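You operate a simulated robot arm through the tools that you are given. There is no shell and no other tool.

You run a simulated robot arm. Do the job below in one go: nothing can be reset, and whatever is moved stays where it is left.

Task
Read vial 62 and stand it in the rack the display names.
Fine: switch the reader on; its lid ends shut. Set down upright: what you pick out.

Only the result counts: the job must be done as asked and must still hold three seconds after the hand-in. Knocking over, shifting, dropping, spilling or breaking anything else fails it. Lids that push on must go on centred and level and be pressed home; caps that screw on are set level and turned clockwise until they are tight.

Robot
A 7-joint arm with a fingered hand, fixed in place. Base frame: the origin is on the floor under the middle of its stand, x ahead of it, y to its left, z up. Readings come in cm, degrees, newtons and seconds.
It reaches about 108.5 cm from its shoulder. Its first joint turns from -166.0 to 166.0 degrees. Payload 3.7 kg.
Tool frame: the origin (TCP) lies between the finger pads and is the grasp point; the fingertips stand 2.5 cm ahead of it; z points along the fingers, y is the line along which they close. The gripper opens to 8.8 cm; its body begins 2.9 cm behind the TCP. The gripper is a hand of 5 fingers: y runs from the thumb to the fingers, the wrist lies at [-1.3, -10.6, -17.4] in the tool frame, and closing takes about 1.5 s.
Orientation is that of the tool frame in the base frame, as a unit quaternion [x, y, z, w]. With the fingers straight down and the wrist toward the robot, the tool's x, y and z point along [0, 1, 0], [1, 0, 0] and [0, 0, -1] of the base frame.

Tools
- The arm moves only by the tool step_arm. Its argument "deltas" is a list of rows, each an object (a shift or turn left out is 0, a gripper value left out holds the last) with "turn": the turn, a rotation vector about the base's x, y, z in degrees, a list of three; "travel": the shift along the base's x, y, z in m, a list of three. In form: [{"turn": [ax, ay, az], "travel": [dx, dy, dz]}, ...]. A call has 1 to 20 rows; each row shifts and turns the commanded pose from where the row before left it. "fingers" is the gripper command, from -1 (shut) to 1 (fully open), values between in proportion, set as the call begins (left out, the last holds). Each row takes 0.2 s and may step no farther than 5 cm and 8.6 degrees from the row before; otherwise, or with a gripper value out of range, the whole call is refused. A pose out of reach is approached as far as the arm can. The call stops where the force on the tool passes 90 N (or 10 N more than at its start, if that is more) or the arm is blocked; 0.2 s more then pass. Each finger travels about 10.8 cm/s and halts on what it meets, pressing with about 26 N; the grip force reading is that of the motor and also rises with nothing between the fingers. The clock runs only during rows and for 0.2 s after the last one: add rows that do not move to give the fingers time. It gives the time, the measured TCP pose, the force on the tool (base axes), the opening and the grip force at its end, in the units of the frame above (readings bear some noise), with the torque about the TCP (base axes, N m) and any sound that the robot's microphone picked up.
- Cameras (640 x 400 px; columns grow to the right, rows downward): "scene" is fixed at [4.79, -49.84, 161.24]; the picture's right is [0.87, -0.50, 0.00], its down [-0.25, -0.43, -0.87] and it looks along [0.43, 0.75, -0.50] (base axes); focal length 334 px, centre (320, 200). "wrist" rides on the gripper at [5.9, -7.9, -10.5] in the tool frame; the picture's right is [-0.73, 0.32, -0.61], its down [-0.62, -0.68, 0.38] and it looks along [-0.29, 0.66, 0.70] (tool axes); focal length 234 px, centre (320, 200). There is no depth. A picture from a camera that has moved, and an enlarged one, comes with that camera's place and axes in the base frame and with its lens.
- get_image(camera): a new picture of that camera. It takes no simulated time.
- move_fingers(index, middle, ring, little, thumb_bend, thumb_turn): sets how far each is bent, from 0 (flat) to 100 (curled in); at 30 the hand is open as for a grip, at 70 the pads meet at the TCP. One left out holds its place. A second passes; each finger stops where it meets its share of the squeeze, and holds until it gets a number again. A gripper value or a shape takes the hand back. It gives what a move gives, with no picture; readings hold the bend of each and the force on index, middle, ring, little, thumb and palm. thumb_turn goes from beside the hand (0) to across from the fingers (100), as for a grip.
- set_grasp(shape): the hand has 5 fingers and takes this shape, open, in about a second: jaw (thumb against the fingers, like two jaws); tri (thumb and two fingers); tip (a fingertip pinch); poke (one finger out to press); point (the index stretched); flat (the hand flat); cup (the hand cupped); fist (a fist). The gripper value then closes the fingers along that shape, each until it touches; the sizes above hold for jaw. It gives what a move gives, with no picture.
- close_up(camera, box): a new picture of the part [left, top, right, bottom] of that camera's present view, enlarged. It takes no simulated time.
- finish_job(): hands the job in; it is judged then, once.

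Places have to be worked out from the pictures, the camera data and where the tool is seen. Open the gripper and draw the arm clear of the work before you hand the job in, unless the task says otherwise.

The tools are called after "Request:" by a JSON object that holds its "name" and its "arguments". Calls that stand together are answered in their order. step_arm: Moves the arm, as the interface text tells. Its arguments: {"type":"object","properties":{"deltas":{"type":"array","items":{"type":"object","properties":{"turn":{"type":"array","items":{"type":"number"}},"travel":{"type":"array","items":{"type":"number"}}}}},"fingers":{"type":"number"}},"required":["deltas"]} The other tools are called the same way: set_grasp (shape) gives the hand a shape; move_fingers (index, middle, ring, little, thumb_bend, thumb_turn) moves the fingers one by one; get_image (camera) takes a picture; close_up (camera, box) takes an enlarged picture of a part of a camera's view; finish_job () hands the job in.

At the start:

```text
clock: 0.0
position: [42.58, 22.92, 131.86]
tcp_rot: [0.707, 0.707, 0.001, -0.001]
ft_force: [0.1, -0.2, -0.5]
ft_torque: [0.0, 0.0, 0.04]
finger_gap: 8.78
grasp_force: 0.1
shape: jaw
bend: [30.0, 30.0, 30.0, 30.0, 30.0, 98.0]
finger forces: [0.1, 0.0, 0.1, 0.0, 0.0, 0.0]
```

scene: 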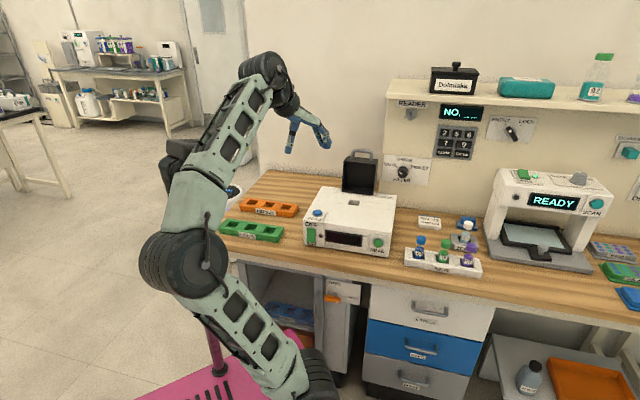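
wrist: 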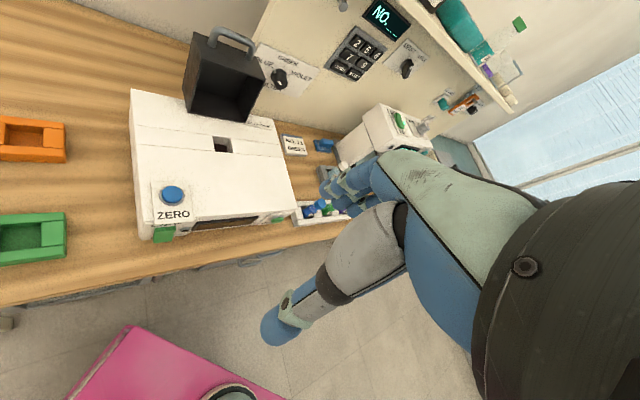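

I start by enlarging the parts of the scene view to read the labels and find the vials, the reader and the racks.

Request:
{"name": "close_up", "arguments": {"camera": "scene", "box": [380, 200, 500, 290]}}

Request:
{"name": "close_up", "arguments": {"camera": "scene", "box": [290, 140, 420, 265]}}

Request:
{"name": "close_up", "arguments": {"camera": "scene", "box": [380, 60, 550, 190]}}

Request:
{"name": "close_up", "arguments": {"camera": "scene", "box": [480, 150, 640, 320]}}

Request:
{"name": "close_up", "arguments": {"camera": "scene", "box": [210, 170, 320, 260]}}

```text
4.44 times, centred on (440, 245) of scene
camera zoom: at [4.79, -49.84, 161.24], right [0.87, -0.5, 0.0], down [-0.25, -0.43, -0.87], along [0.43, 0.75, -0.5], focal length 1485 px, centre (-213, 0)
```

zoom: 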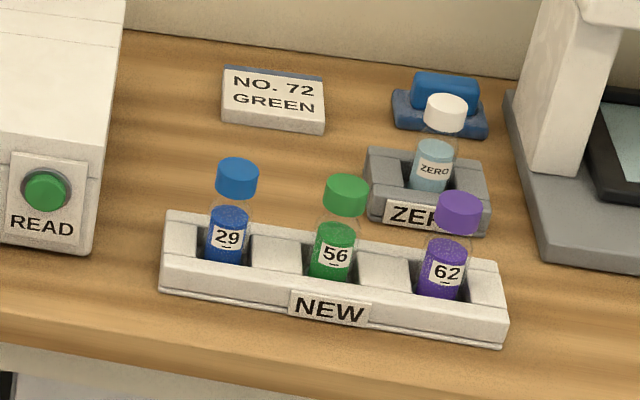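

```text
3.20 times, centred on (355, 202) of scene
camera zoom: at [4.79, -49.84, 161.24], right [0.87, -0.5, 0.0], down [-0.25, -0.43, -0.87], along [0.43, 0.75, -0.5], focal length 1069 px, centre (208, 192)
```

zoom: 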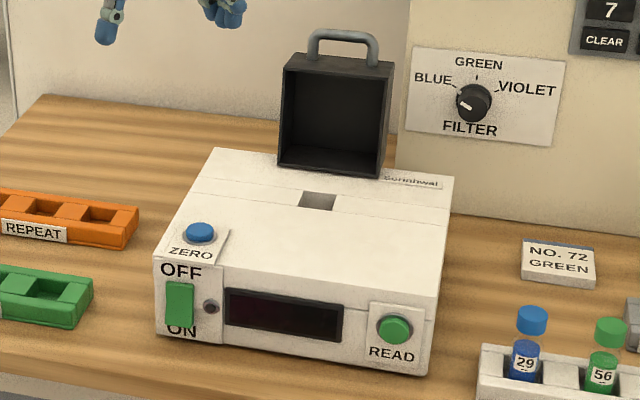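

```text
3.08 times, centred on (465, 125) of scene
camera zoom: at [4.79, -49.84, 161.24], right [0.87, -0.5, 0.0], down [-0.25, -0.43, -0.87], along [0.43, 0.75, -0.5], focal length 1028 px, centre (-126, 431)
```

zoom: 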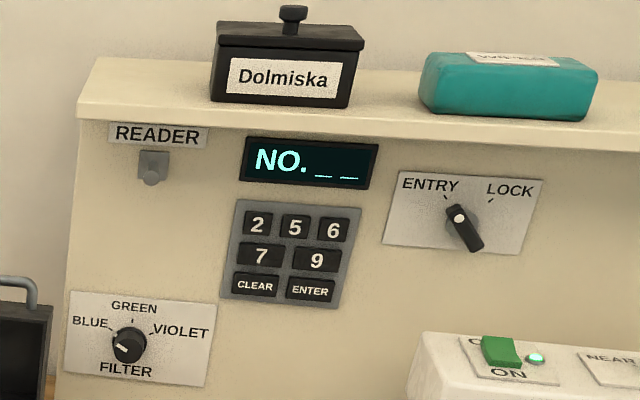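

```text
2.35 times, centred on (560, 235) of scene
camera zoom: at [4.79, -49.84, 161.24], right [0.87, -0.5, 0.0], down [-0.25, -0.43, -0.87], along [0.43, 0.75, -0.5], focal length 786 px, centre (-245, 118)
```

zoom: 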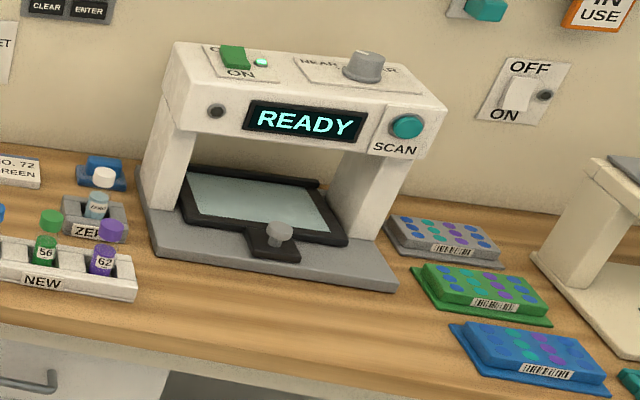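

```text
4.44 times, centred on (265, 215) of scene
camera zoom: at [4.79, -49.84, 161.24], right [0.87, -0.5, 0.0], down [-0.25, -0.43, -0.87], along [0.43, 0.75, -0.5], focal length 1485 px, centre (564, 133)
```

zoom: 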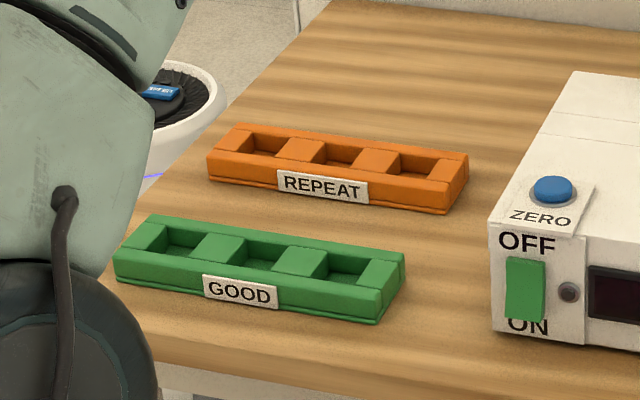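

The reader sits near x 53–65, its ZERO button near (52.9, 35.8, 100). I enlarge the knobs, card and keypad further to read their settings.

Request:
{"name": "close_up", "arguments": {"camera": "scene", "box": [384, 150, 434, 190]}}

Request:
{"name": "close_up", "arguments": {"camera": "scene", "box": [480, 110, 540, 150]}}

Request:
{"name": "close_up", "arguments": {"camera": "scene", "box": [300, 200, 400, 262]}}

Request:
{"name": "close_up", "arguments": {"camera": "wrist", "box": [260, 120, 420, 240]}}

Request:
{"name": "close_up", "arguments": {"camera": "wrist", "box": [230, 0, 430, 130]}}

Request:
{"name": "close_up", "arguments": {"camera": "scene", "box": [560, 40, 640, 170]}}

```text
10.00 times, centred on (409, 170) of scene
camera zoom: at [4.79, -49.84, 161.24], right [0.87, -0.5, 0.0], down [-0.25, -0.43, -0.87], along [0.43, 0.75, -0.5], focal length 3341 px, centre (-570, 500)
```

zoom: 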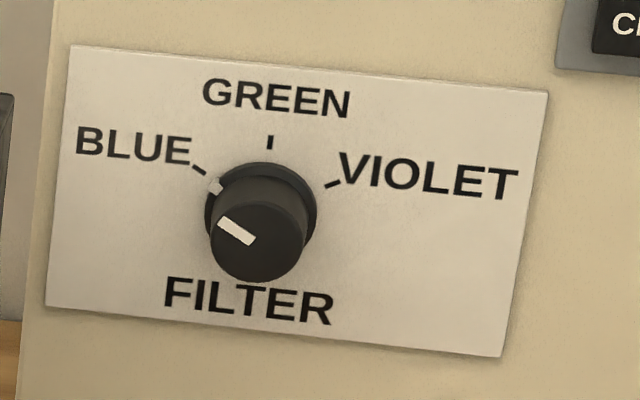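

```text
10.00 times, centred on (510, 130) of scene
camera zoom: at [4.79, -49.84, 161.24], right [0.87, -0.5, 0.0], down [-0.25, -0.43, -0.87], along [0.43, 0.75, -0.5], focal length 3341 px, centre (-1580, 900)
```

zoom: 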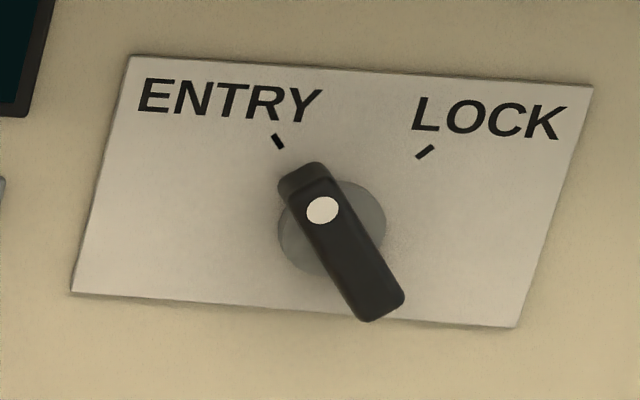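

```text
6.40 times, centred on (350, 231) of scene
camera zoom: at [4.79, -49.84, 161.24], right [0.87, -0.5, 0.0], down [-0.25, -0.43, -0.87], along [0.43, 0.75, -0.5], focal length 2138 px, centre (128, 2)
```

zoom: 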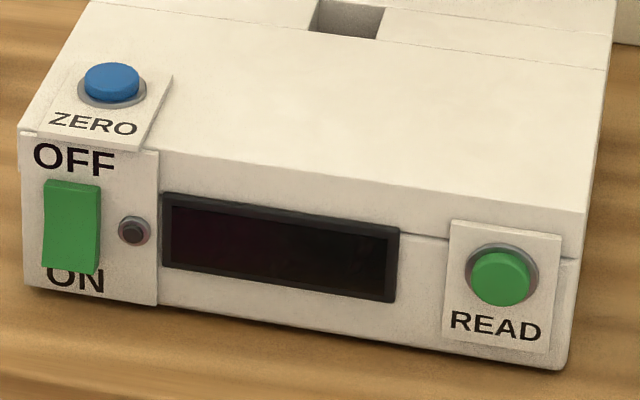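

```text
3.33 times, centred on (340, 180) of wrist
camera zoom: at [34.56, 28.72, 142.3], right [0.32, -0.73, 0.61], down [-0.68, -0.62, -0.38], along [0.66, -0.29, -0.7], focal length 781 px, centre (253, 267)
```

zoom: 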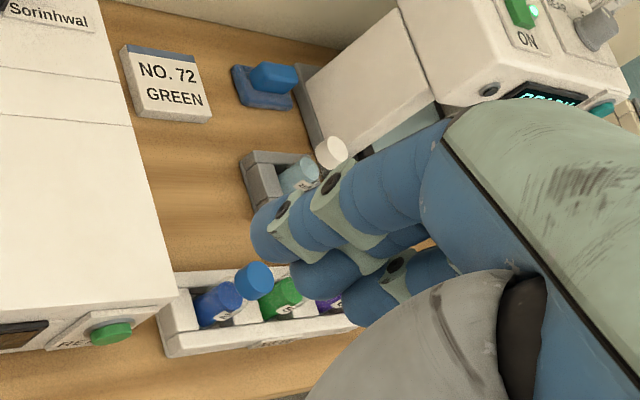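

```text
3.08 times, centred on (330, 65) of wrist
camera zoom: at [34.56, 28.72, 142.3], right [0.32, -0.73, 0.61], down [-0.68, -0.62, -0.38], along [0.66, -0.29, -0.7], focal length 720 px, centre (289, 615)
```

zoom: 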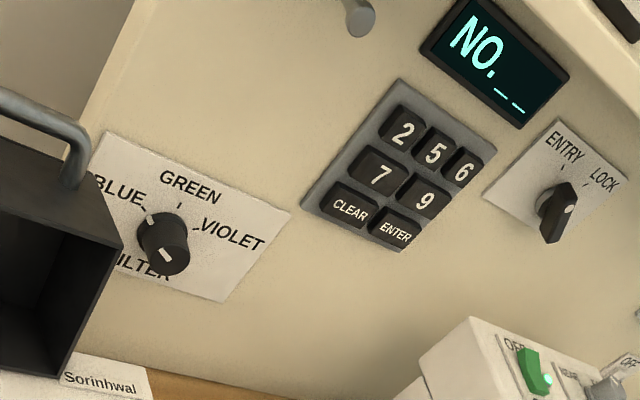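

```text
3.08 times, centred on (600, 105) of scene
camera zoom: at [4.79, -49.84, 161.24], right [0.87, -0.5, 0.0], down [-0.25, -0.43, -0.87], along [0.43, 0.75, -0.5], focal length 1028 px, centre (-542, 492)
```

zoom: 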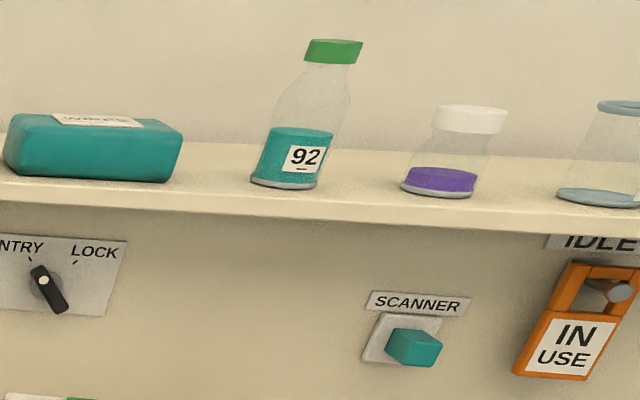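

The filter is at BLUE, the entry switch at ENTRY, the reader off. I take wrist close-ups to triangulate the racks and reader.

Request:
{"name": "close_up", "arguments": {"camera": "wrist", "box": [0, 80, 160, 280]}}

Request:
{"name": "close_up", "arguments": {"camera": "wrist", "box": [120, 20, 360, 250]}}

Request:
{"name": "close_up", "arguments": {"camera": "scene", "box": [570, 100, 640, 160]}}

```text
2.00 times, centred on (80, 180) of wrist
camera zoom: at [34.56, 28.72, 142.3], right [0.32, -0.73, 0.61], down [-0.68, -0.62, -0.38], along [0.66, -0.29, -0.7], focal length 468 px, centre (800, 240)
```

zoom: 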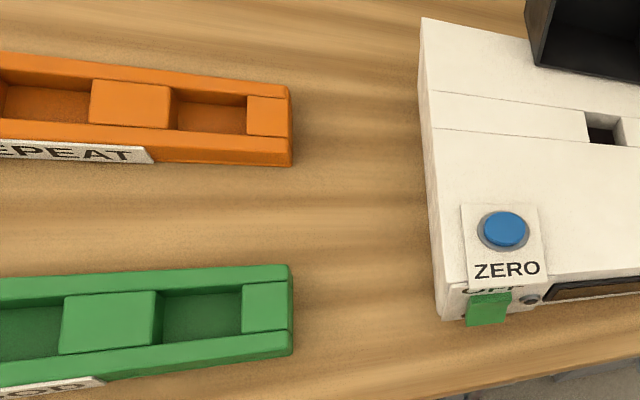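

```text
1.74 times, centred on (240, 135) of wrist
camera zoom: at [34.56, 28.72, 142.3], right [0.32, -0.73, 0.61], down [-0.68, -0.62, -0.38], along [0.66, -0.29, -0.7], focal length 407 px, centre (459, 313)
```

zoom: 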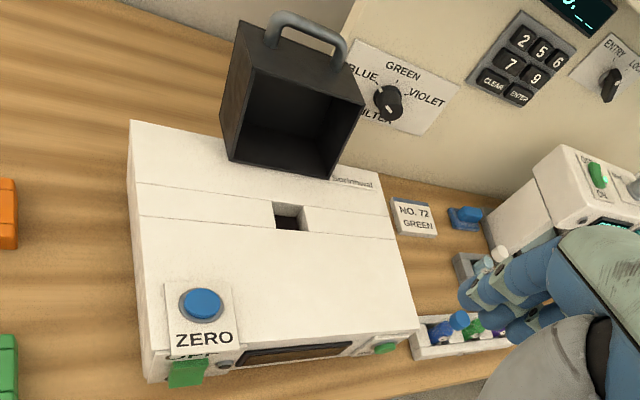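

```text
6.67 times, centred on (605, 130) of scene
camera zoom: at [4.79, -49.84, 161.24], right [0.87, -0.5, 0.0], down [-0.25, -0.43, -0.87], along [0.43, 0.75, -0.5], focal length 2228 px, centre (-1580, 667)
```

zoom: 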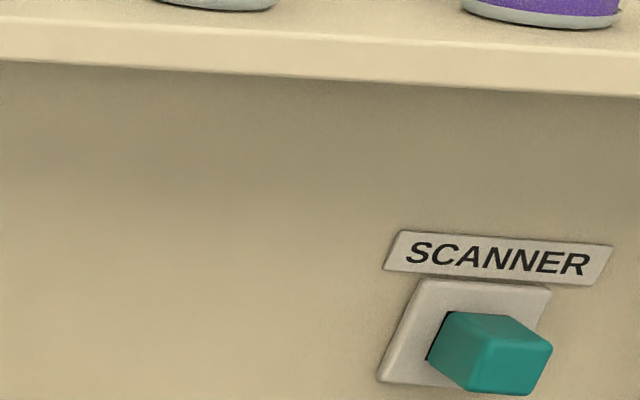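

Triangulation gives the reader front about 45° yawed: left front corner ≈(48, 37), right ≈(69, 15), well ≈(69.6, 36.9, 98), vials along the line from (76.7, 9.1) to (87, -1.9). I now shape the hand for poking and look at it.

Request:
{"name": "set_grasp", "arguments": {"shape": "poke"}}

Request:
{"name": "get_image", "arguments": {"camera": "wrist"}}

Request:
{"name": "close_up", "arguments": {"camera": "scene", "box": [240, 70, 360, 170]}}

```text
clock: 0.9
position: [42.51, 22.9, 131.76]
tcp_rot: [0.707, 0.707, 0.0, -0.001]
ft_force: [0.5, -0.3, 0.4]
ft_torque: [-0.02, 0.02, -0.01]
finger_gap: 0.01
grasp_force: 0.1
shape: poke
bend: [70.0, 70.0, 99.0, 99.0, 100.0, 100.0]
finger forces: [0.0, 0.0, 0.1, 0.0, 0.0, 0.0]
```

```text
taken
camera wrist: at [34.56, 28.72, 142.3], right [0.32, -0.73, 0.61], down [-0.68, -0.62, -0.38], along [0.66, -0.29, -0.7], focal length 234 px, centre (320, 200)
```

wrist: 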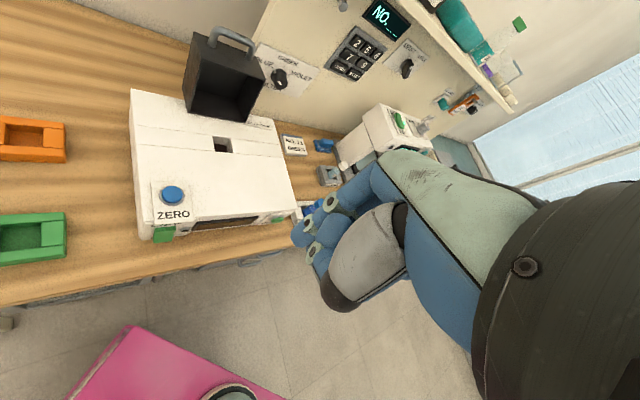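

```text
4.00 times, centred on (300, 120) of scene
camera zoom: at [4.79, -49.84, 161.24], right [0.87, -0.5, 0.0], down [-0.25, -0.43, -0.87], along [0.43, 0.75, -0.5], focal length 1336 px, centre (400, 520)
```

zoom: 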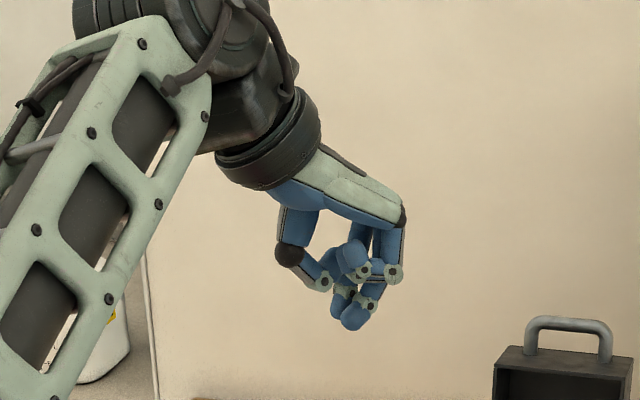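

In poke the index and middle tips meet near the TCP. I try the point shape to compare where a stretched index would be.

Request:
{"name": "set_grasp", "arguments": {"shape": "point"}}

Request:
{"name": "get_image", "arguments": {"camera": "wrist"}}

Request:
{"name": "close_up", "arguments": {"camera": "scene", "box": [240, 70, 360, 170]}}

```text
clock: 1.8
position: [42.47, 22.84, 131.86]
tcp_rot: [0.707, 0.708, 0.0, 0.0]
ft_force: [-0.5, -0.4, 0.4]
ft_torque: [0.0, 0.03, -0.02]
finger_gap: 0.0
grasp_force: 0.0
shape: point
bend: [20.0, 100.0, 100.0, 100.0, 98.0, 88.0]
finger forces: [0.0, 0.0, 0.1, 0.0, 0.1, 0.1]
```

```text
taken
camera wrist: at [34.56, 28.72, 142.3], right [0.32, -0.73, 0.61], down [-0.68, -0.62, -0.38], along [0.66, -0.29, -0.7], focal length 234 px, centre (320, 200)
```

wrist: 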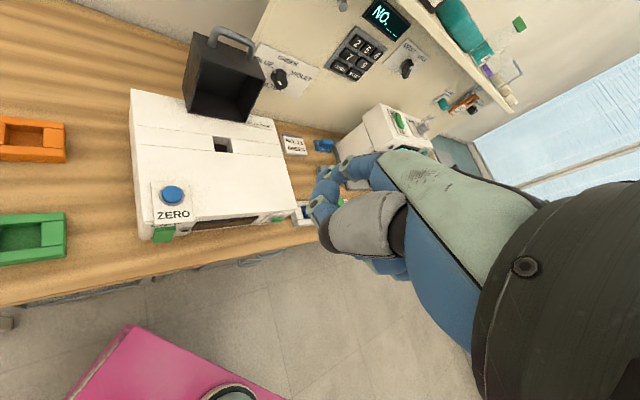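

```text
4.00 times, centred on (300, 120) of scene
camera zoom: at [4.79, -49.84, 161.24], right [0.87, -0.5, 0.0], down [-0.25, -0.43, -0.87], along [0.43, 0.75, -0.5], focal length 1336 px, centre (400, 520)
```

zoom: 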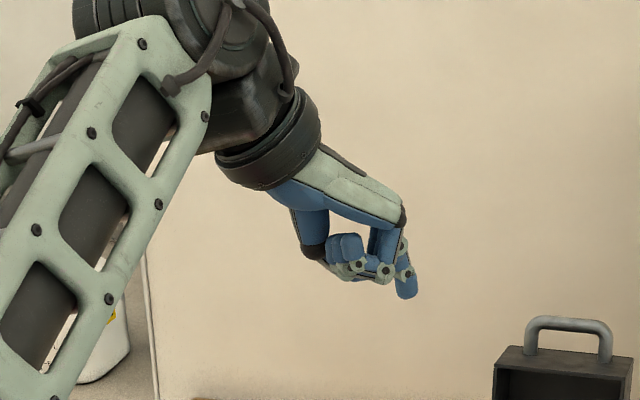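

I enlarge the wrist view of the hand to locate the stretched index tip.

Request:
{"name": "close_up", "arguments": {"camera": "wrist", "box": [270, 130, 430, 290]}}

Request:
{"name": "close_up", "arguments": {"camera": "scene", "box": [285, 100, 335, 150]}}

```text
2.50 times, centred on (350, 210) of wrist
camera zoom: at [34.56, 28.72, 142.3], right [0.32, -0.73, 0.61], down [-0.68, -0.62, -0.38], along [0.66, -0.29, -0.7], focal length 585 px, centre (245, 175)
```

zoom: 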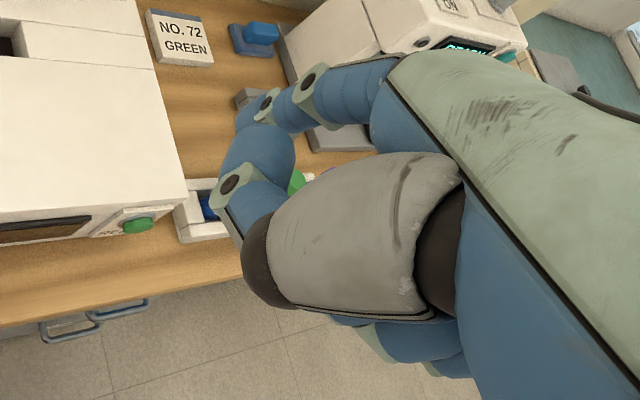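

```text
8.00 times, centred on (310, 125) of scene
camera zoom: at [4.79, -49.84, 161.24], right [0.87, -0.5, 0.0], down [-0.25, -0.43, -0.87], along [0.43, 0.75, -0.5], focal length 2673 px, centre (400, 800)
```

zoom: 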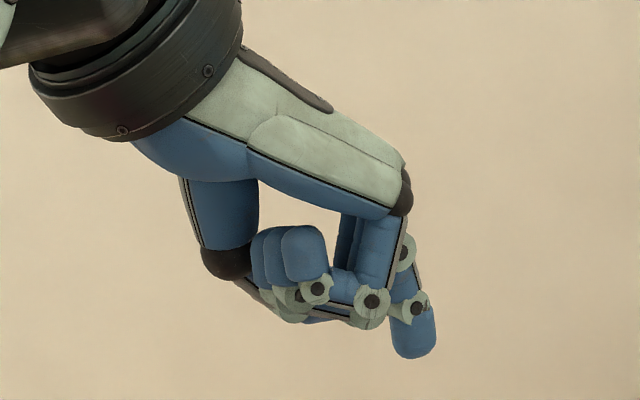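

The index sits on the +x side of the hand; at bend 20 its tip lies about [1.6, 5.6, 2.4] in the tool frame. I stretch it fully to see if it sticks out farther.

Request:
{"name": "move_fingers", "arguments": {"index": 0}}

Request:
{"name": "close_up", "arguments": {"camera": "wrist", "box": [270, 130, 430, 290]}}

Request:
{"name": "close_up", "arguments": {"camera": "scene", "box": [285, 100, 335, 150]}}

```text
clock: 2.8
position: [42.5, 22.85, 131.81]
tcp_rot: [0.708, 0.707, 0.0, 0.0]
ft_force: [-0.3, -0.5, -0.1]
ft_torque: [0.0, 0.0, 0.0]
finger_gap: 4.01
grasp_force: 0.1
shape: fingers
bend: [0.0, 100.0, 100.0, 100.0, 98.0, 88.0]
finger forces: [0.1, 0.0, 0.0, 0.0, 0.0, 0.1]
```

```text
2.50 times, centred on (350, 210) of wrist
camera zoom: at [34.56, 28.72, 142.3], right [0.32, -0.73, 0.61], down [-0.68, -0.62, -0.38], along [0.66, -0.29, -0.7], focal length 585 px, centre (245, 175)
```

zoom: 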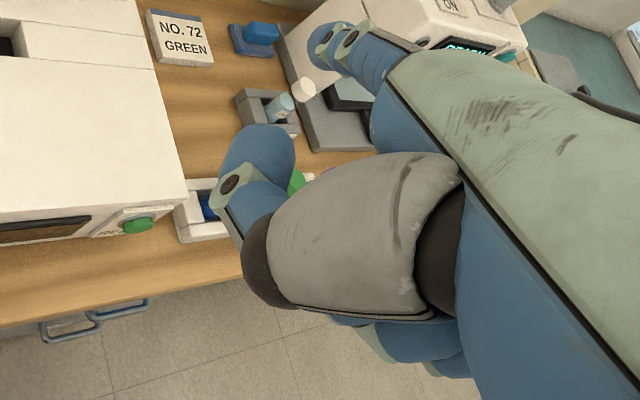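

```text
8.00 times, centred on (310, 125) of scene
camera zoom: at [4.79, -49.84, 161.24], right [0.87, -0.5, 0.0], down [-0.25, -0.43, -0.87], along [0.43, 0.75, -0.5], focal length 2673 px, centre (400, 800)
```

zoom: 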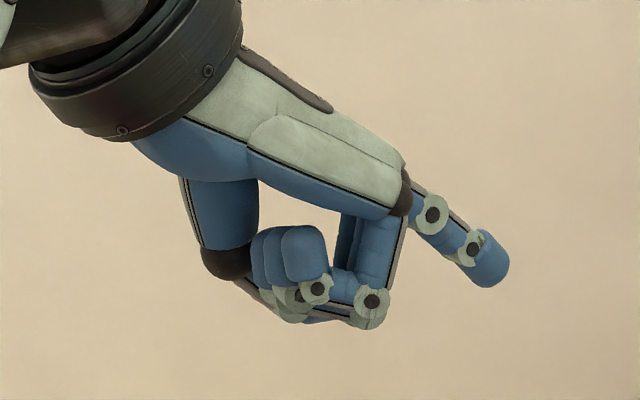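

The fully stretched index points 45° downward with its tip near tool [1.0, 8.8, 0.5] — good for pressing. I yaw the hand 45° so it faces the bench squarely, staying high.

Request:
{"name": "step_arm", "arguments": {"deltas": [{"turn": [0, 0, 7.5], "travel": [-0.005, 0, -0.02]}, {"turn": [0, 0, 7.5], "travel": [-0.005, 0, -0.02]}, {"turn": [0, 0, 7.5], "travel": [-0.005, 0, -0.02]}, {"turn": [0, 0, 7.5], "travel": [-0.005, 0, -0.02]}, {"turn": [0, 0, 7.5], "travel": [0, 0, -0.02]}, {"turn": [0, 0, 7.5], "travel": [0, 0, -0.02]}, {"travel": [0, 0, -0.02]}, {"travel": [0, 0, -0.02]}, {}]}}

Request:
{"name": "get_image", "arguments": {"camera": "wrist"}}

Request:
{"name": "get_image", "arguments": {"camera": "scene"}}

```text
clock: 4.8
position: [40.64, 23.07, 115.58]
tcp_rot: [0.381, 0.925, 0.001, 0.0]
ft_force: [-0.5, -0.3, -0.1]
ft_torque: [0.0, 0.0, 0.03]
finger_gap: 4.02
grasp_force: 0.1
shape: fingers
bend: [0.0, 100.0, 100.0, 100.0, 98.0, 88.0]
finger forces: [0.0, 0.0, 0.0, 0.0, 0.0, 0.0]
```

```text
taken
camera wrist: at [30.73, 21.5, 126.13], right [0.74, -0.28, 0.61], down [-0.04, -0.92, -0.38], along [0.67, 0.26, -0.7], focal length 234 px, centre (320, 200)
```

wrist: 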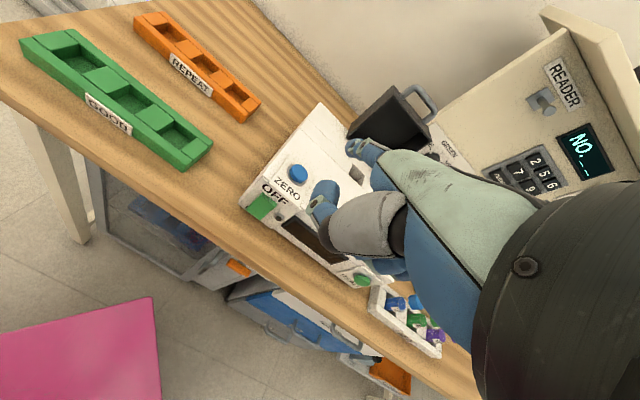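

```text
taken
```

scene: 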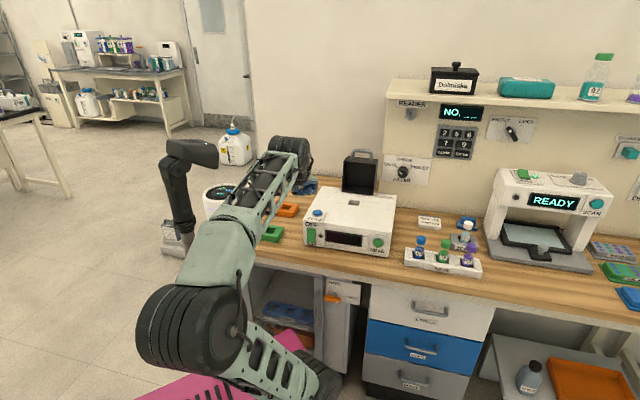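

The hand is now squared to the bench. I enlarge the wrist view at the reader front and fingertip to refine the rocker's place.

Request:
{"name": "close_up", "arguments": {"camera": "wrist", "box": [230, 90, 390, 290]}}

Request:
{"name": "close_up", "arguments": {"camera": "wrist", "box": [0, 0, 270, 180]}}

Request:
{"name": "close_up", "arguments": {"camera": "wrist", "box": [340, 60, 640, 360]}}

```text
2.00 times, centred on (310, 190) of wrist
camera zoom: at [30.73, 21.5, 126.13], right [0.74, -0.28, 0.61], down [-0.04, -0.92, -0.38], along [0.67, 0.26, -0.7], focal length 468 px, centre (340, 220)
```

zoom: 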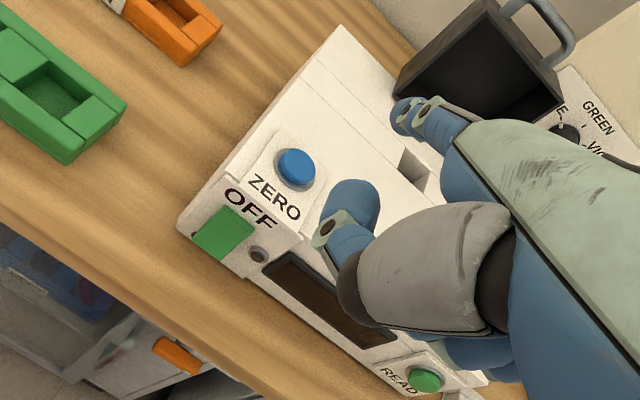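

```text
2.22 times, centred on (135, 90) of wrist
camera zoom: at [30.73, 21.5, 126.13], right [0.74, -0.28, 0.61], down [-0.04, -0.92, -0.38], along [0.67, 0.26, -0.7], focal length 520 px, centre (731, 444)
```

zoom: 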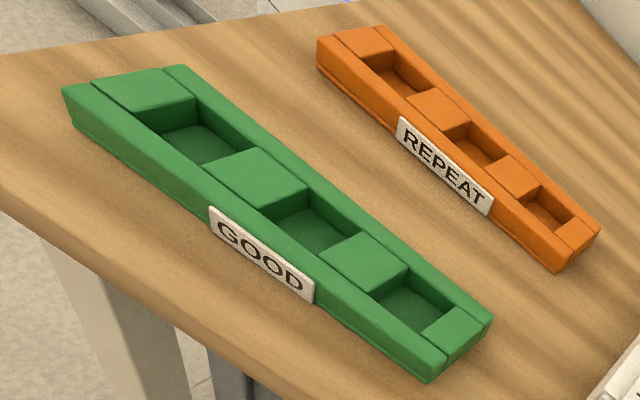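

```text
1.33 times, centred on (490, 210) of wrist
camera zoom: at [30.73, 21.5, 126.13], right [0.74, -0.28, 0.61], down [-0.04, -0.92, -0.38], along [0.67, 0.26, -0.7], focal length 312 px, centre (93, 187)
```

zoom: 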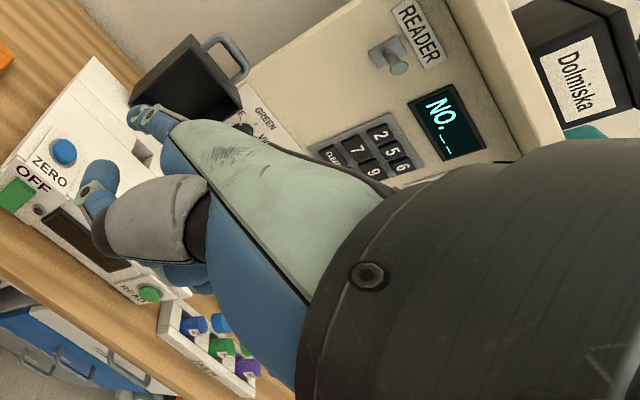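

The rocker's lower (ON) end sits at about (48.8, 32.8, 90.5), protruding. I lower the hand in front of it, keeping about 4 cm clear.

Request:
{"name": "step_arm", "arguments": {"deltas": [{"travel": [-0.0005, -0.0003, -0.03]}, {"travel": [-0.0005, -0.0003, -0.03]}, {"travel": [-0.0005, -0.0003, -0.03]}, {"travel": [-0.0005, -0.0003, -0.03]}, {"travel": [-0.001, -0.0005, -0.03]}, {"travel": [-0.001, -0.0005, -0.03]}, {"travel": [-0.001, -0.0005, -0.03]}, {"travel": [0, 0, -0.025]}, {}]}}

Request:
{"name": "get_image", "arguments": {"camera": "wrist"}}

Request:
{"name": "get_image", "arguments": {"camera": "scene"}}

```text
clock: 6.8
position: [40.06, 22.71, 92.33]
tcp_rot: [0.383, 0.924, 0.0, 0.0]
ft_force: [0.0, -0.9, 0.8]
ft_torque: [0.01, 0.04, 0.01]
finger_gap: 4.04
grasp_force: 0.1
shape: fingers
bend: [0.0, 100.0, 100.0, 100.0, 98.0, 88.0]
finger forces: [0.0, 0.0, 0.0, 0.0, 0.0, 0.0]
```

```text
taken
camera wrist: at [30.18, 21.21, 102.8], right [0.74, -0.28, 0.61], down [-0.04, -0.92, -0.38], along [0.67, 0.26, -0.7], focal length 234 px, centre (320, 200)
```

wrist: 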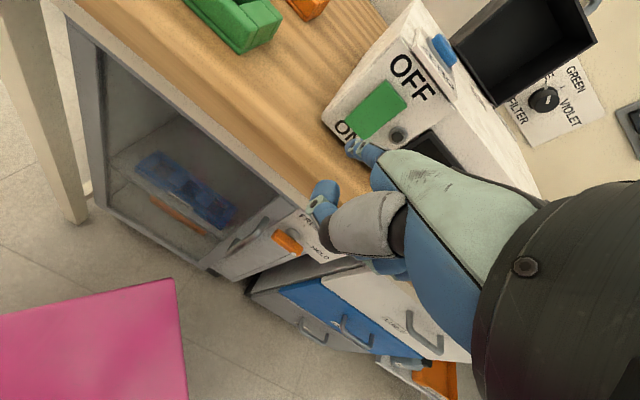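

```text
taken
```

scene: 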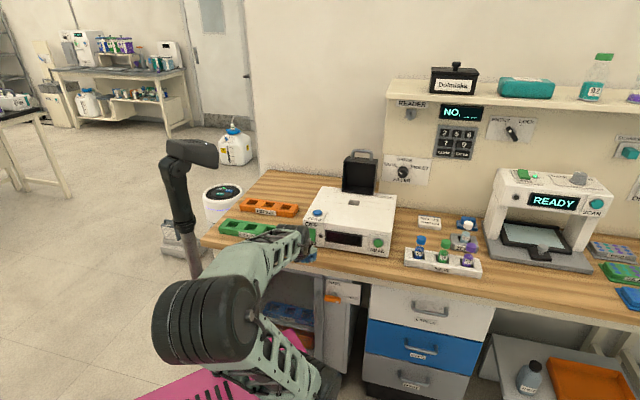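

The finger is in front of the rocker; I enlarge both views to check alignment before pressing.

Request:
{"name": "close_up", "arguments": {"camera": "wrist", "box": [310, 60, 430, 180]}}

Request:
{"name": "close_up", "arguments": {"camera": "scene", "box": [280, 200, 360, 280]}}

```text
3.33 times, centred on (370, 120) of wrist
camera zoom: at [30.18, 21.21, 102.8], right [0.74, -0.28, 0.61], down [-0.04, -0.92, -0.38], along [0.67, 0.26, -0.7], focal length 781 px, centre (153, 467)
```

zoom: 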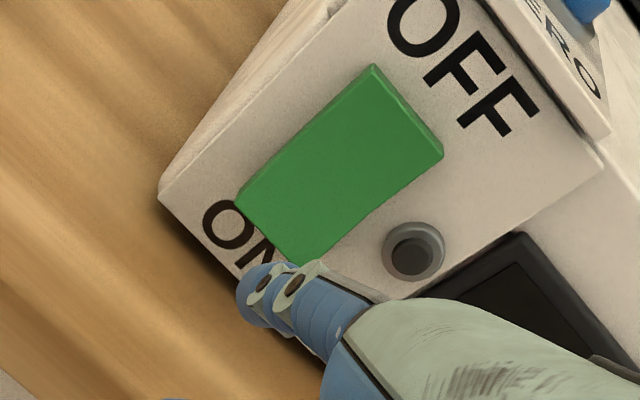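

```text
5.00 times, centred on (320, 240) of scene
camera zoom: at [4.79, -49.84, 161.24], right [0.87, -0.5, 0.0], down [-0.25, -0.43, -0.87], along [0.43, 0.75, -0.5], focal length 1671 px, centre (320, 0)
```

zoom: 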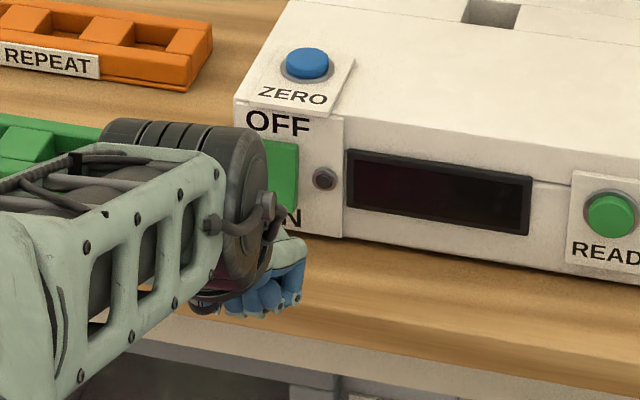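

The rocker's ON end is about 4.6 cm ahead of the tip. I raise slightly, advance 4.5 cm and then creep in, watching the force.

Request:
{"name": "step_arm", "arguments": {"deltas": [{"travel": [0.00707, 0.00707, 0.004]}, {"travel": [0.00707, 0.00707, 0]}, {"travel": [0.00707, 0.00707, 0]}, {"travel": [0.00707, 0.00707, 0]}, {"travel": [0.0035, 0.0035, 0]}, {}]}}

Request:
{"name": "close_up", "arguments": {"camera": "wrist", "box": [310, 60, 430, 180]}}

```text
clock: 8.2
position: [43.21, 25.84, 92.64]
tcp_rot: [0.382, 0.924, 0.0, 0.0]
ft_force: [-0.6, 0.5, -0.2]
ft_torque: [-0.03, 0.04, 0.0]
finger_gap: 3.94
grasp_force: 0.0
shape: fingers
bend: [0.0, 100.0, 100.0, 100.0, 98.0, 88.0]
finger forces: [0.4, 0.0, 0.0, 0.1, 0.0, 0.0]
```

```text
3.33 times, centred on (370, 120) of wrist
camera zoom: at [33.42, 24.39, 103.21], right [0.74, -0.28, 0.61], down [-0.04, -0.92, -0.38], along [0.67, 0.26, -0.7], focal length 781 px, centre (153, 467)
```

zoom: 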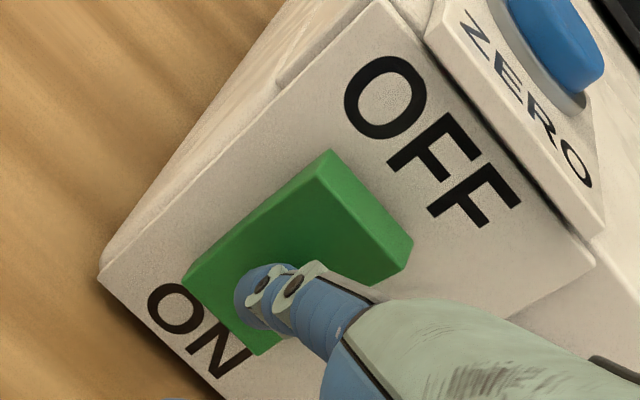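

The fingertip is touching the rocker's lower half and the rocker seems to be tilting. I press a little further.

Request:
{"name": "step_arm", "arguments": {"deltas": [{"travel": [0.0025, 0.0025, 0]}, {"travel": [0.0025, 0.0025, 0]}, {}]}}

Request:
{"name": "close_up", "arguments": {"camera": "wrist", "box": [310, 60, 430, 180]}}

Request:
{"name": "close_up", "arguments": {"camera": "scene", "box": [280, 200, 400, 280]}}

```text
clock: 9.0
position: [43.68, 26.2, 92.69]
tcp_rot: [0.382, 0.924, 0.0, 0.0]
ft_force: [-5.4, -4.0, 0.1]
ft_torque: [0.02, 0.01, 0.05]
finger_gap: 3.5
grasp_force: 3.3
shape: fingers
bend: [4.0, 100.0, 100.0, 100.0, 98.0, 88.0]
finger forces: [6.7, 0.0, 0.0, 0.1, 0.0, 0.0]
```

```text
3.33 times, centred on (370, 120) of wrist
camera zoom: at [33.95, 24.79, 103.22], right [0.74, -0.28, 0.61], down [-0.04, -0.92, -0.38], along [0.67, 0.26, -0.7], focal length 781 px, centre (153, 467)
```

zoom: 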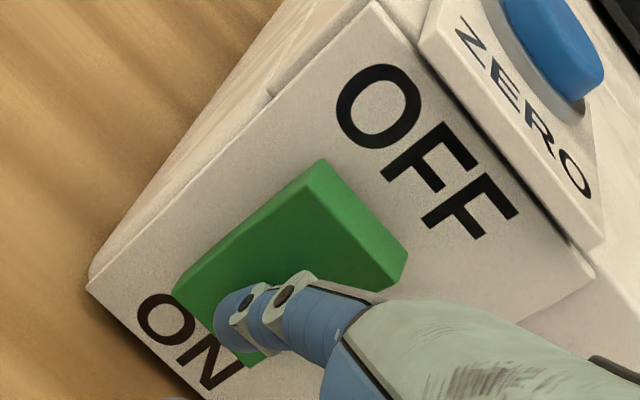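

```text
5.00 times, centred on (340, 240) of scene
camera zoom: at [4.79, -49.84, 161.24], right [0.87, -0.5, 0.0], down [-0.25, -0.43, -0.87], along [0.43, 0.75, -0.5], focal length 1671 px, centre (220, 0)
```

zoom: 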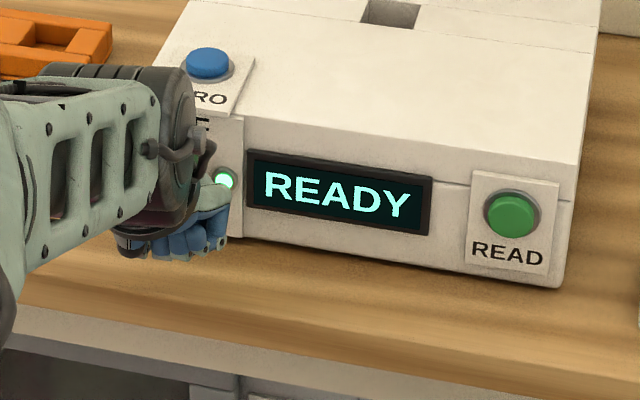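

The reader is on and its display reads READY. I back off, rise, and head toward a viewpoint above the vials.

Request:
{"name": "step_arm", "arguments": {"deltas": [{"travel": [-0.015, -0.015, 0]}, {"travel": [-0.02, -0.02, 0.01]}, {"travel": [-0.01, -0.01, 0.04]}, {"travel": [0, 0, 0.045]}, {"travel": [0, 0, 0.045]}, {"travel": [0.02, -0.01, 0.04]}, {"travel": [0.03, -0.02, 0.03]}, {"travel": [0.035, -0.025, 0.02]}, {"travel": [0.035, -0.03, 0.01]}, {"travel": [0.035, -0.03, 0]}, {"travel": [0.035, -0.03, 0]}, {}]}}

Request:
{"name": "set_grasp", "arguments": {"shape": "tri"}}

Request:
{"name": "get_image", "arguments": {"camera": "wrist"}}

Request:
{"name": "get_image", "arguments": {"camera": "scene"}}

```text
clock: 11.6
position: [58.31, 6.61, 116.53]
tcp_rot: [0.382, 0.924, 0.0, 0.001]
ft_force: [-0.1, 0.2, 0.4]
ft_torque: [0.03, 0.01, -0.02]
finger_gap: 4.03
grasp_force: 0.1
shape: fingers
bend: [0.0, 100.0, 100.0, 100.0, 98.0, 88.0]
finger forces: [0.0, 0.0, 0.1, 0.0, 0.0, 0.0]
```

```text
clock: 12.5
position: [58.38, 6.55, 116.66]
tcp_rot: [0.383, 0.924, 0.0, 0.0]
ft_force: [-0.5, -0.9, 0.1]
ft_torque: [0.02, -0.02, 0.02]
finger_gap: 8.75
grasp_force: 0.1
shape: tri
bend: [30.0, 30.0, 99.0, 99.0, 30.0, 97.0]
finger forces: [0.1, 0.0, 0.0, 0.0, 0.0, 0.0]
```

```text
taken
camera wrist: at [48.54, 5.15, 127.11], right [0.74, -0.28, 0.61], down [-0.04, -0.92, -0.38], along [0.67, 0.26, -0.7], focal length 234 px, centre (320, 200)
```

wrist: 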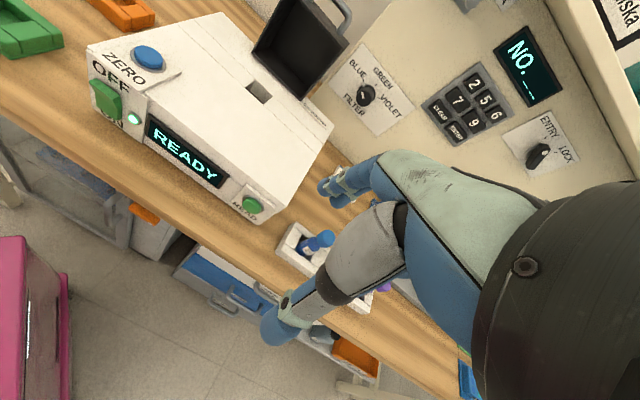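

```text
taken
```

scene: 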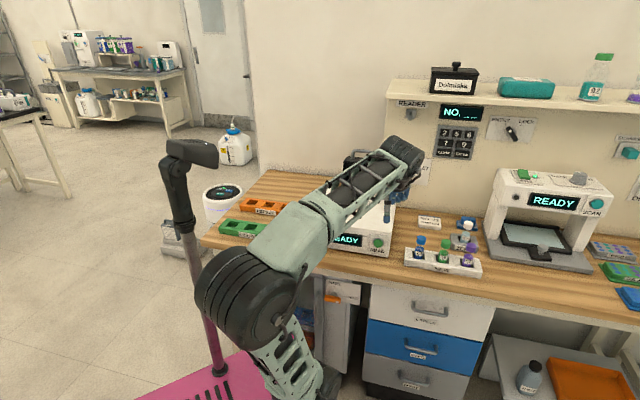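

The reader display shows READY in the wrist view too. I enlarge the reader's top, lid, and the vial area from this viewpoint.

Request:
{"name": "close_up", "arguments": {"camera": "wrist", "box": [80, 0, 400, 220]}}

Request:
{"name": "close_up", "arguments": {"camera": "scene", "box": [395, 205, 495, 285]}}

```text
1.82 times, centred on (240, 110) of wrist
camera zoom: at [48.54, 5.15, 127.11], right [0.74, -0.28, 0.61], down [-0.04, -0.92, -0.38], along [0.67, 0.26, -0.7], focal length 426 px, centre (466, 364)
```

zoom: 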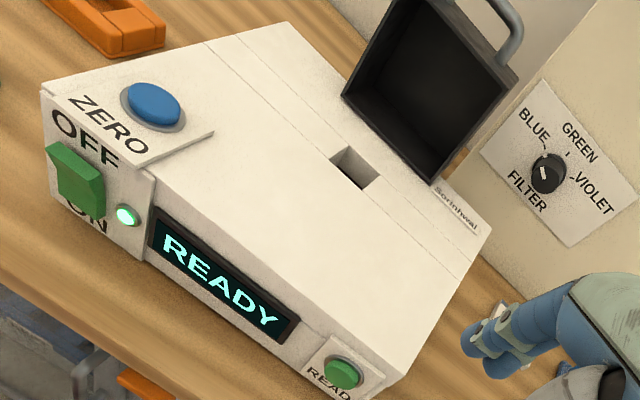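

```text
5.00 times, centred on (445, 245) of scene
camera zoom: at [4.79, -49.84, 161.24], right [0.87, -0.5, 0.0], down [-0.25, -0.43, -0.87], along [0.43, 0.75, -0.5], focal length 1671 px, centre (-305, -25)
```

zoom: 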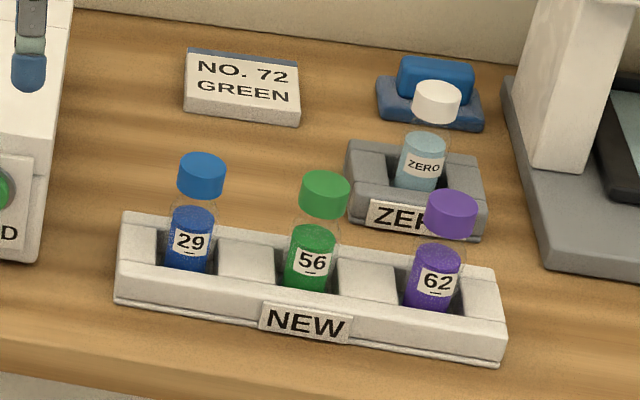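

The vials' caps are about 3 cm wide with clear necks. I move right (along the bench) so the wrist camera sees vial 62 unobstructed.

Request:
{"name": "step_arm", "arguments": {"deltas": [{"travel": [0.03, -0.025, 0]}, {"travel": [0.03, -0.025, 0]}, {"travel": [0.03, -0.025, 0]}, {"travel": [0.03, -0.025, 0]}, {"travel": [0.03, -0.025, -0.01]}, {"travel": [0.02, -0.015, -0.02]}, {}]}}

Request:
{"name": "get_image", "arguments": {"camera": "wrist"}}

Request:
{"name": "get_image", "arguments": {"camera": "scene"}}

```text
clock: 14.1
position: [75.35, -6.81, 113.51]
tcp_rot: [0.382, 0.924, 0.0, 0.0]
ft_force: [-0.2, -0.4, -0.4]
ft_torque: [0.0, 0.05, 0.0]
finger_gap: 8.76
grasp_force: 0.0
shape: tri
bend: [30.0, 30.0, 99.0, 99.0, 30.0, 97.0]
finger forces: [0.0, 0.0, 0.0, 0.0, 0.0, 0.0]
```

```text
taken
camera wrist: at [65.6, -8.31, 124.05], right [0.74, -0.28, 0.61], down [-0.04, -0.92, -0.38], along [0.67, 0.26, -0.7], focal length 234 px, centre (320, 200)
```

wrist: 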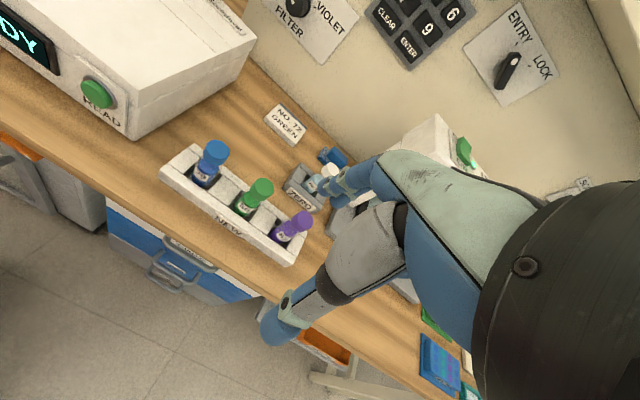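

```text
taken
```

scene: 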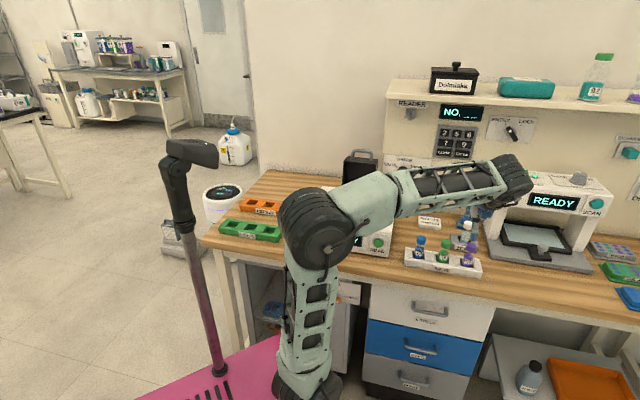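

All three vials are visible. I enlarge the wrist view to locate vial 62 precisely.

Request:
{"name": "close_up", "arguments": {"camera": "wrist", "box": [150, 90, 350, 280]}}

Request:
{"name": "close_up", "arguments": {"camera": "scene", "box": [400, 160, 540, 280]}}

```text
2.11 times, centred on (250, 185) of wrist
camera zoom: at [65.6, -8.31, 124.05], right [0.74, -0.28, 0.61], down [-0.04, -0.92, -0.38], along [0.67, 0.26, -0.7], focal length 493 px, centre (467, 232)
```

zoom: 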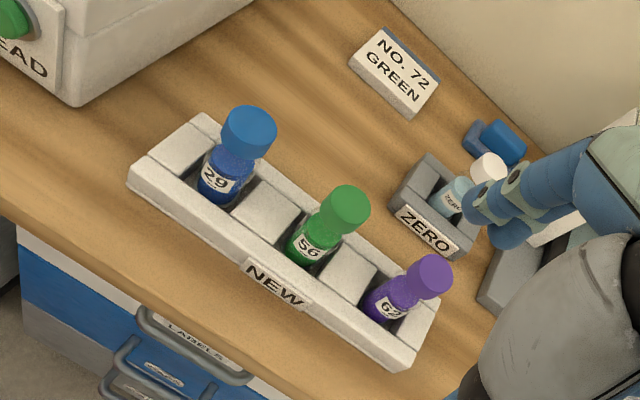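

```text
3.33 times, centred on (470, 220) of scene
camera zoom: at [4.79, -49.84, 161.24], right [0.87, -0.5, 0.0], down [-0.25, -0.43, -0.87], along [0.43, 0.75, -0.5], focal length 1114 px, centre (-180, 133)
```

zoom: 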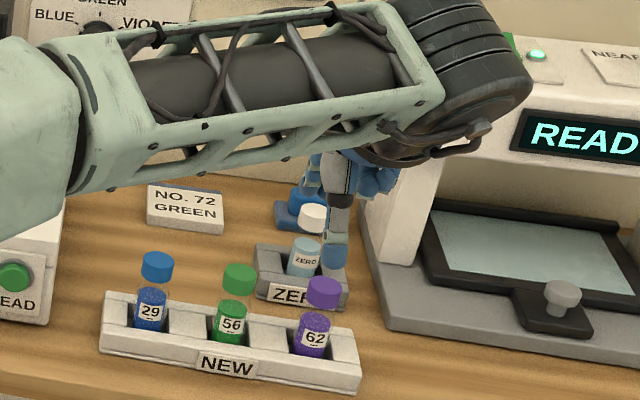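

Vial 62's cap centre is near (87.5, -1.4, 96). I move the open hand to hover about 10 cm above it and check alignment.

Request:
{"name": "step_arm", "arguments": {"deltas": [{"travel": [0.03, 0.0135, 0]}, {"travel": [0.03, 0.0135, -0.01]}, {"travel": [0.03, 0.0135, -0.01]}, {"travel": [0.0315, 0.0135, -0.015]}, {"travel": [0, 0, -0.01]}, {}]}}

Request:
{"name": "close_up", "arguments": {"camera": "wrist", "box": [200, 120, 440, 360]}}

Request:
{"name": "close_up", "arguments": {"camera": "scene", "box": [400, 160, 540, 280]}}

```text
clock: 15.5
position: [87.26, -1.31, 109.15]
tcp_rot: [0.381, 0.924, 0.0, -0.001]
ft_force: [-0.1, -0.1, 0.2]
ft_torque: [-0.02, 0.01, -0.02]
finger_gap: 8.78
grasp_force: 0.1
shape: tri
bend: [30.0, 30.0, 99.0, 99.0, 30.0, 97.0]
finger forces: [0.0, 0.0, 0.0, 0.1, 0.0, 0.1]
```

```text
1.67 times, centred on (320, 240) of wrist
camera zoom: at [77.58, -2.81, 119.61], right [0.74, -0.28, 0.61], down [-0.04, -0.92, -0.38], along [0.67, 0.26, -0.7], focal length 390 px, centre (320, 133)
```

zoom: 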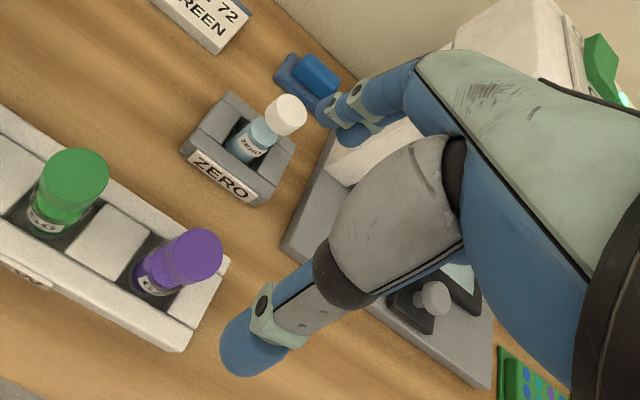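

```text
3.33 times, centred on (470, 220) of scene
camera zoom: at [4.79, -49.84, 161.24], right [0.87, -0.5, 0.0], down [-0.25, -0.43, -0.87], along [0.43, 0.75, -0.5], focal length 1114 px, centre (-180, 133)
```

zoom: 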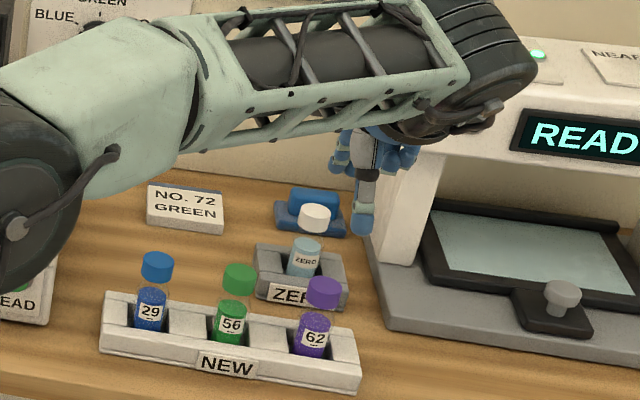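

The rays agree on the cap centre at (87.4, -1.35, 95.8), right beneath the hand. I descend so the pads straddle the cap.

Request:
{"name": "step_arm", "arguments": {"deltas": [{"travel": [0.0003, 0, -0.02]}, {"travel": [0.0003, 0, -0.02]}, {"travel": [0.0003, 0, -0.02]}, {"travel": [0.0003, 0, -0.02]}, {"travel": [0, 0, -0.015]}, {"travel": [0, 0, -0.015]}, {"travel": [0, 0, -0.01]}, {"travel": [0, 0, -0.008]}, {}]}}

Request:
{"name": "close_up", "arguments": {"camera": "wrist", "box": [200, 120, 440, 360]}}

Request:
{"name": "close_up", "arguments": {"camera": "scene", "box": [400, 190, 520, 290]}}

```text
clock: 17.5
position: [87.53, -1.36, 96.38]
tcp_rot: [0.383, 0.924, 0.0, 0.0]
ft_force: [0.5, 0.2, 1.3]
ft_torque: [0.01, 0.01, -0.02]
finger_gap: 8.79
grasp_force: 0.1
shape: tri
bend: [30.0, 30.0, 99.0, 99.0, 30.0, 97.0]
finger forces: [0.1, 0.0, 0.0, 0.0, 0.0, 0.0]
```

```text
1.67 times, centred on (320, 240) of wrist
camera zoom: at [77.74, -2.87, 106.86], right [0.74, -0.28, 0.61], down [-0.04, -0.92, -0.38], along [0.67, 0.26, -0.7], focal length 390 px, centre (320, 133)
```

zoom: 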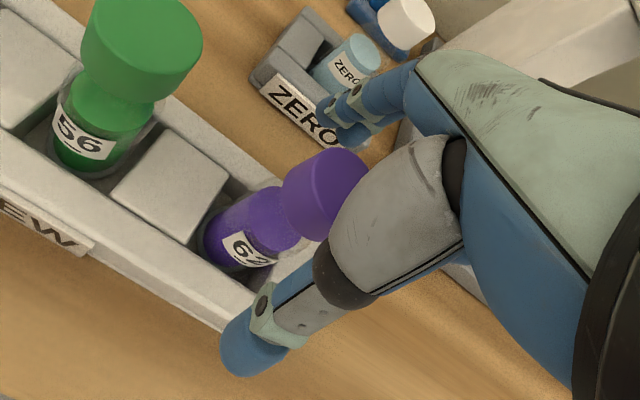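

```text
4.00 times, centred on (460, 240) of scene
camera zoom: at [4.79, -49.84, 161.24], right [0.87, -0.5, 0.0], down [-0.25, -0.43, -0.87], along [0.43, 0.75, -0.5], focal length 1336 px, centre (-240, 40)
```

zoom: 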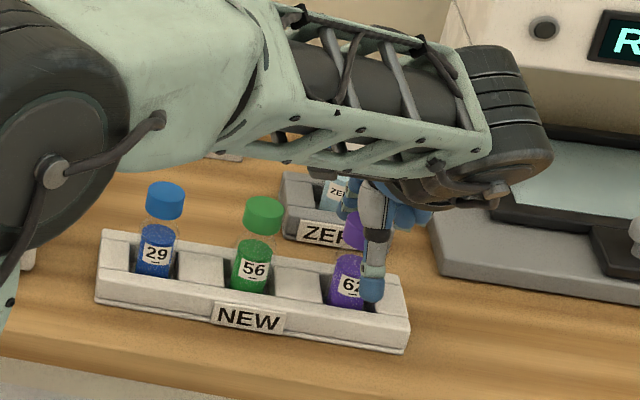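

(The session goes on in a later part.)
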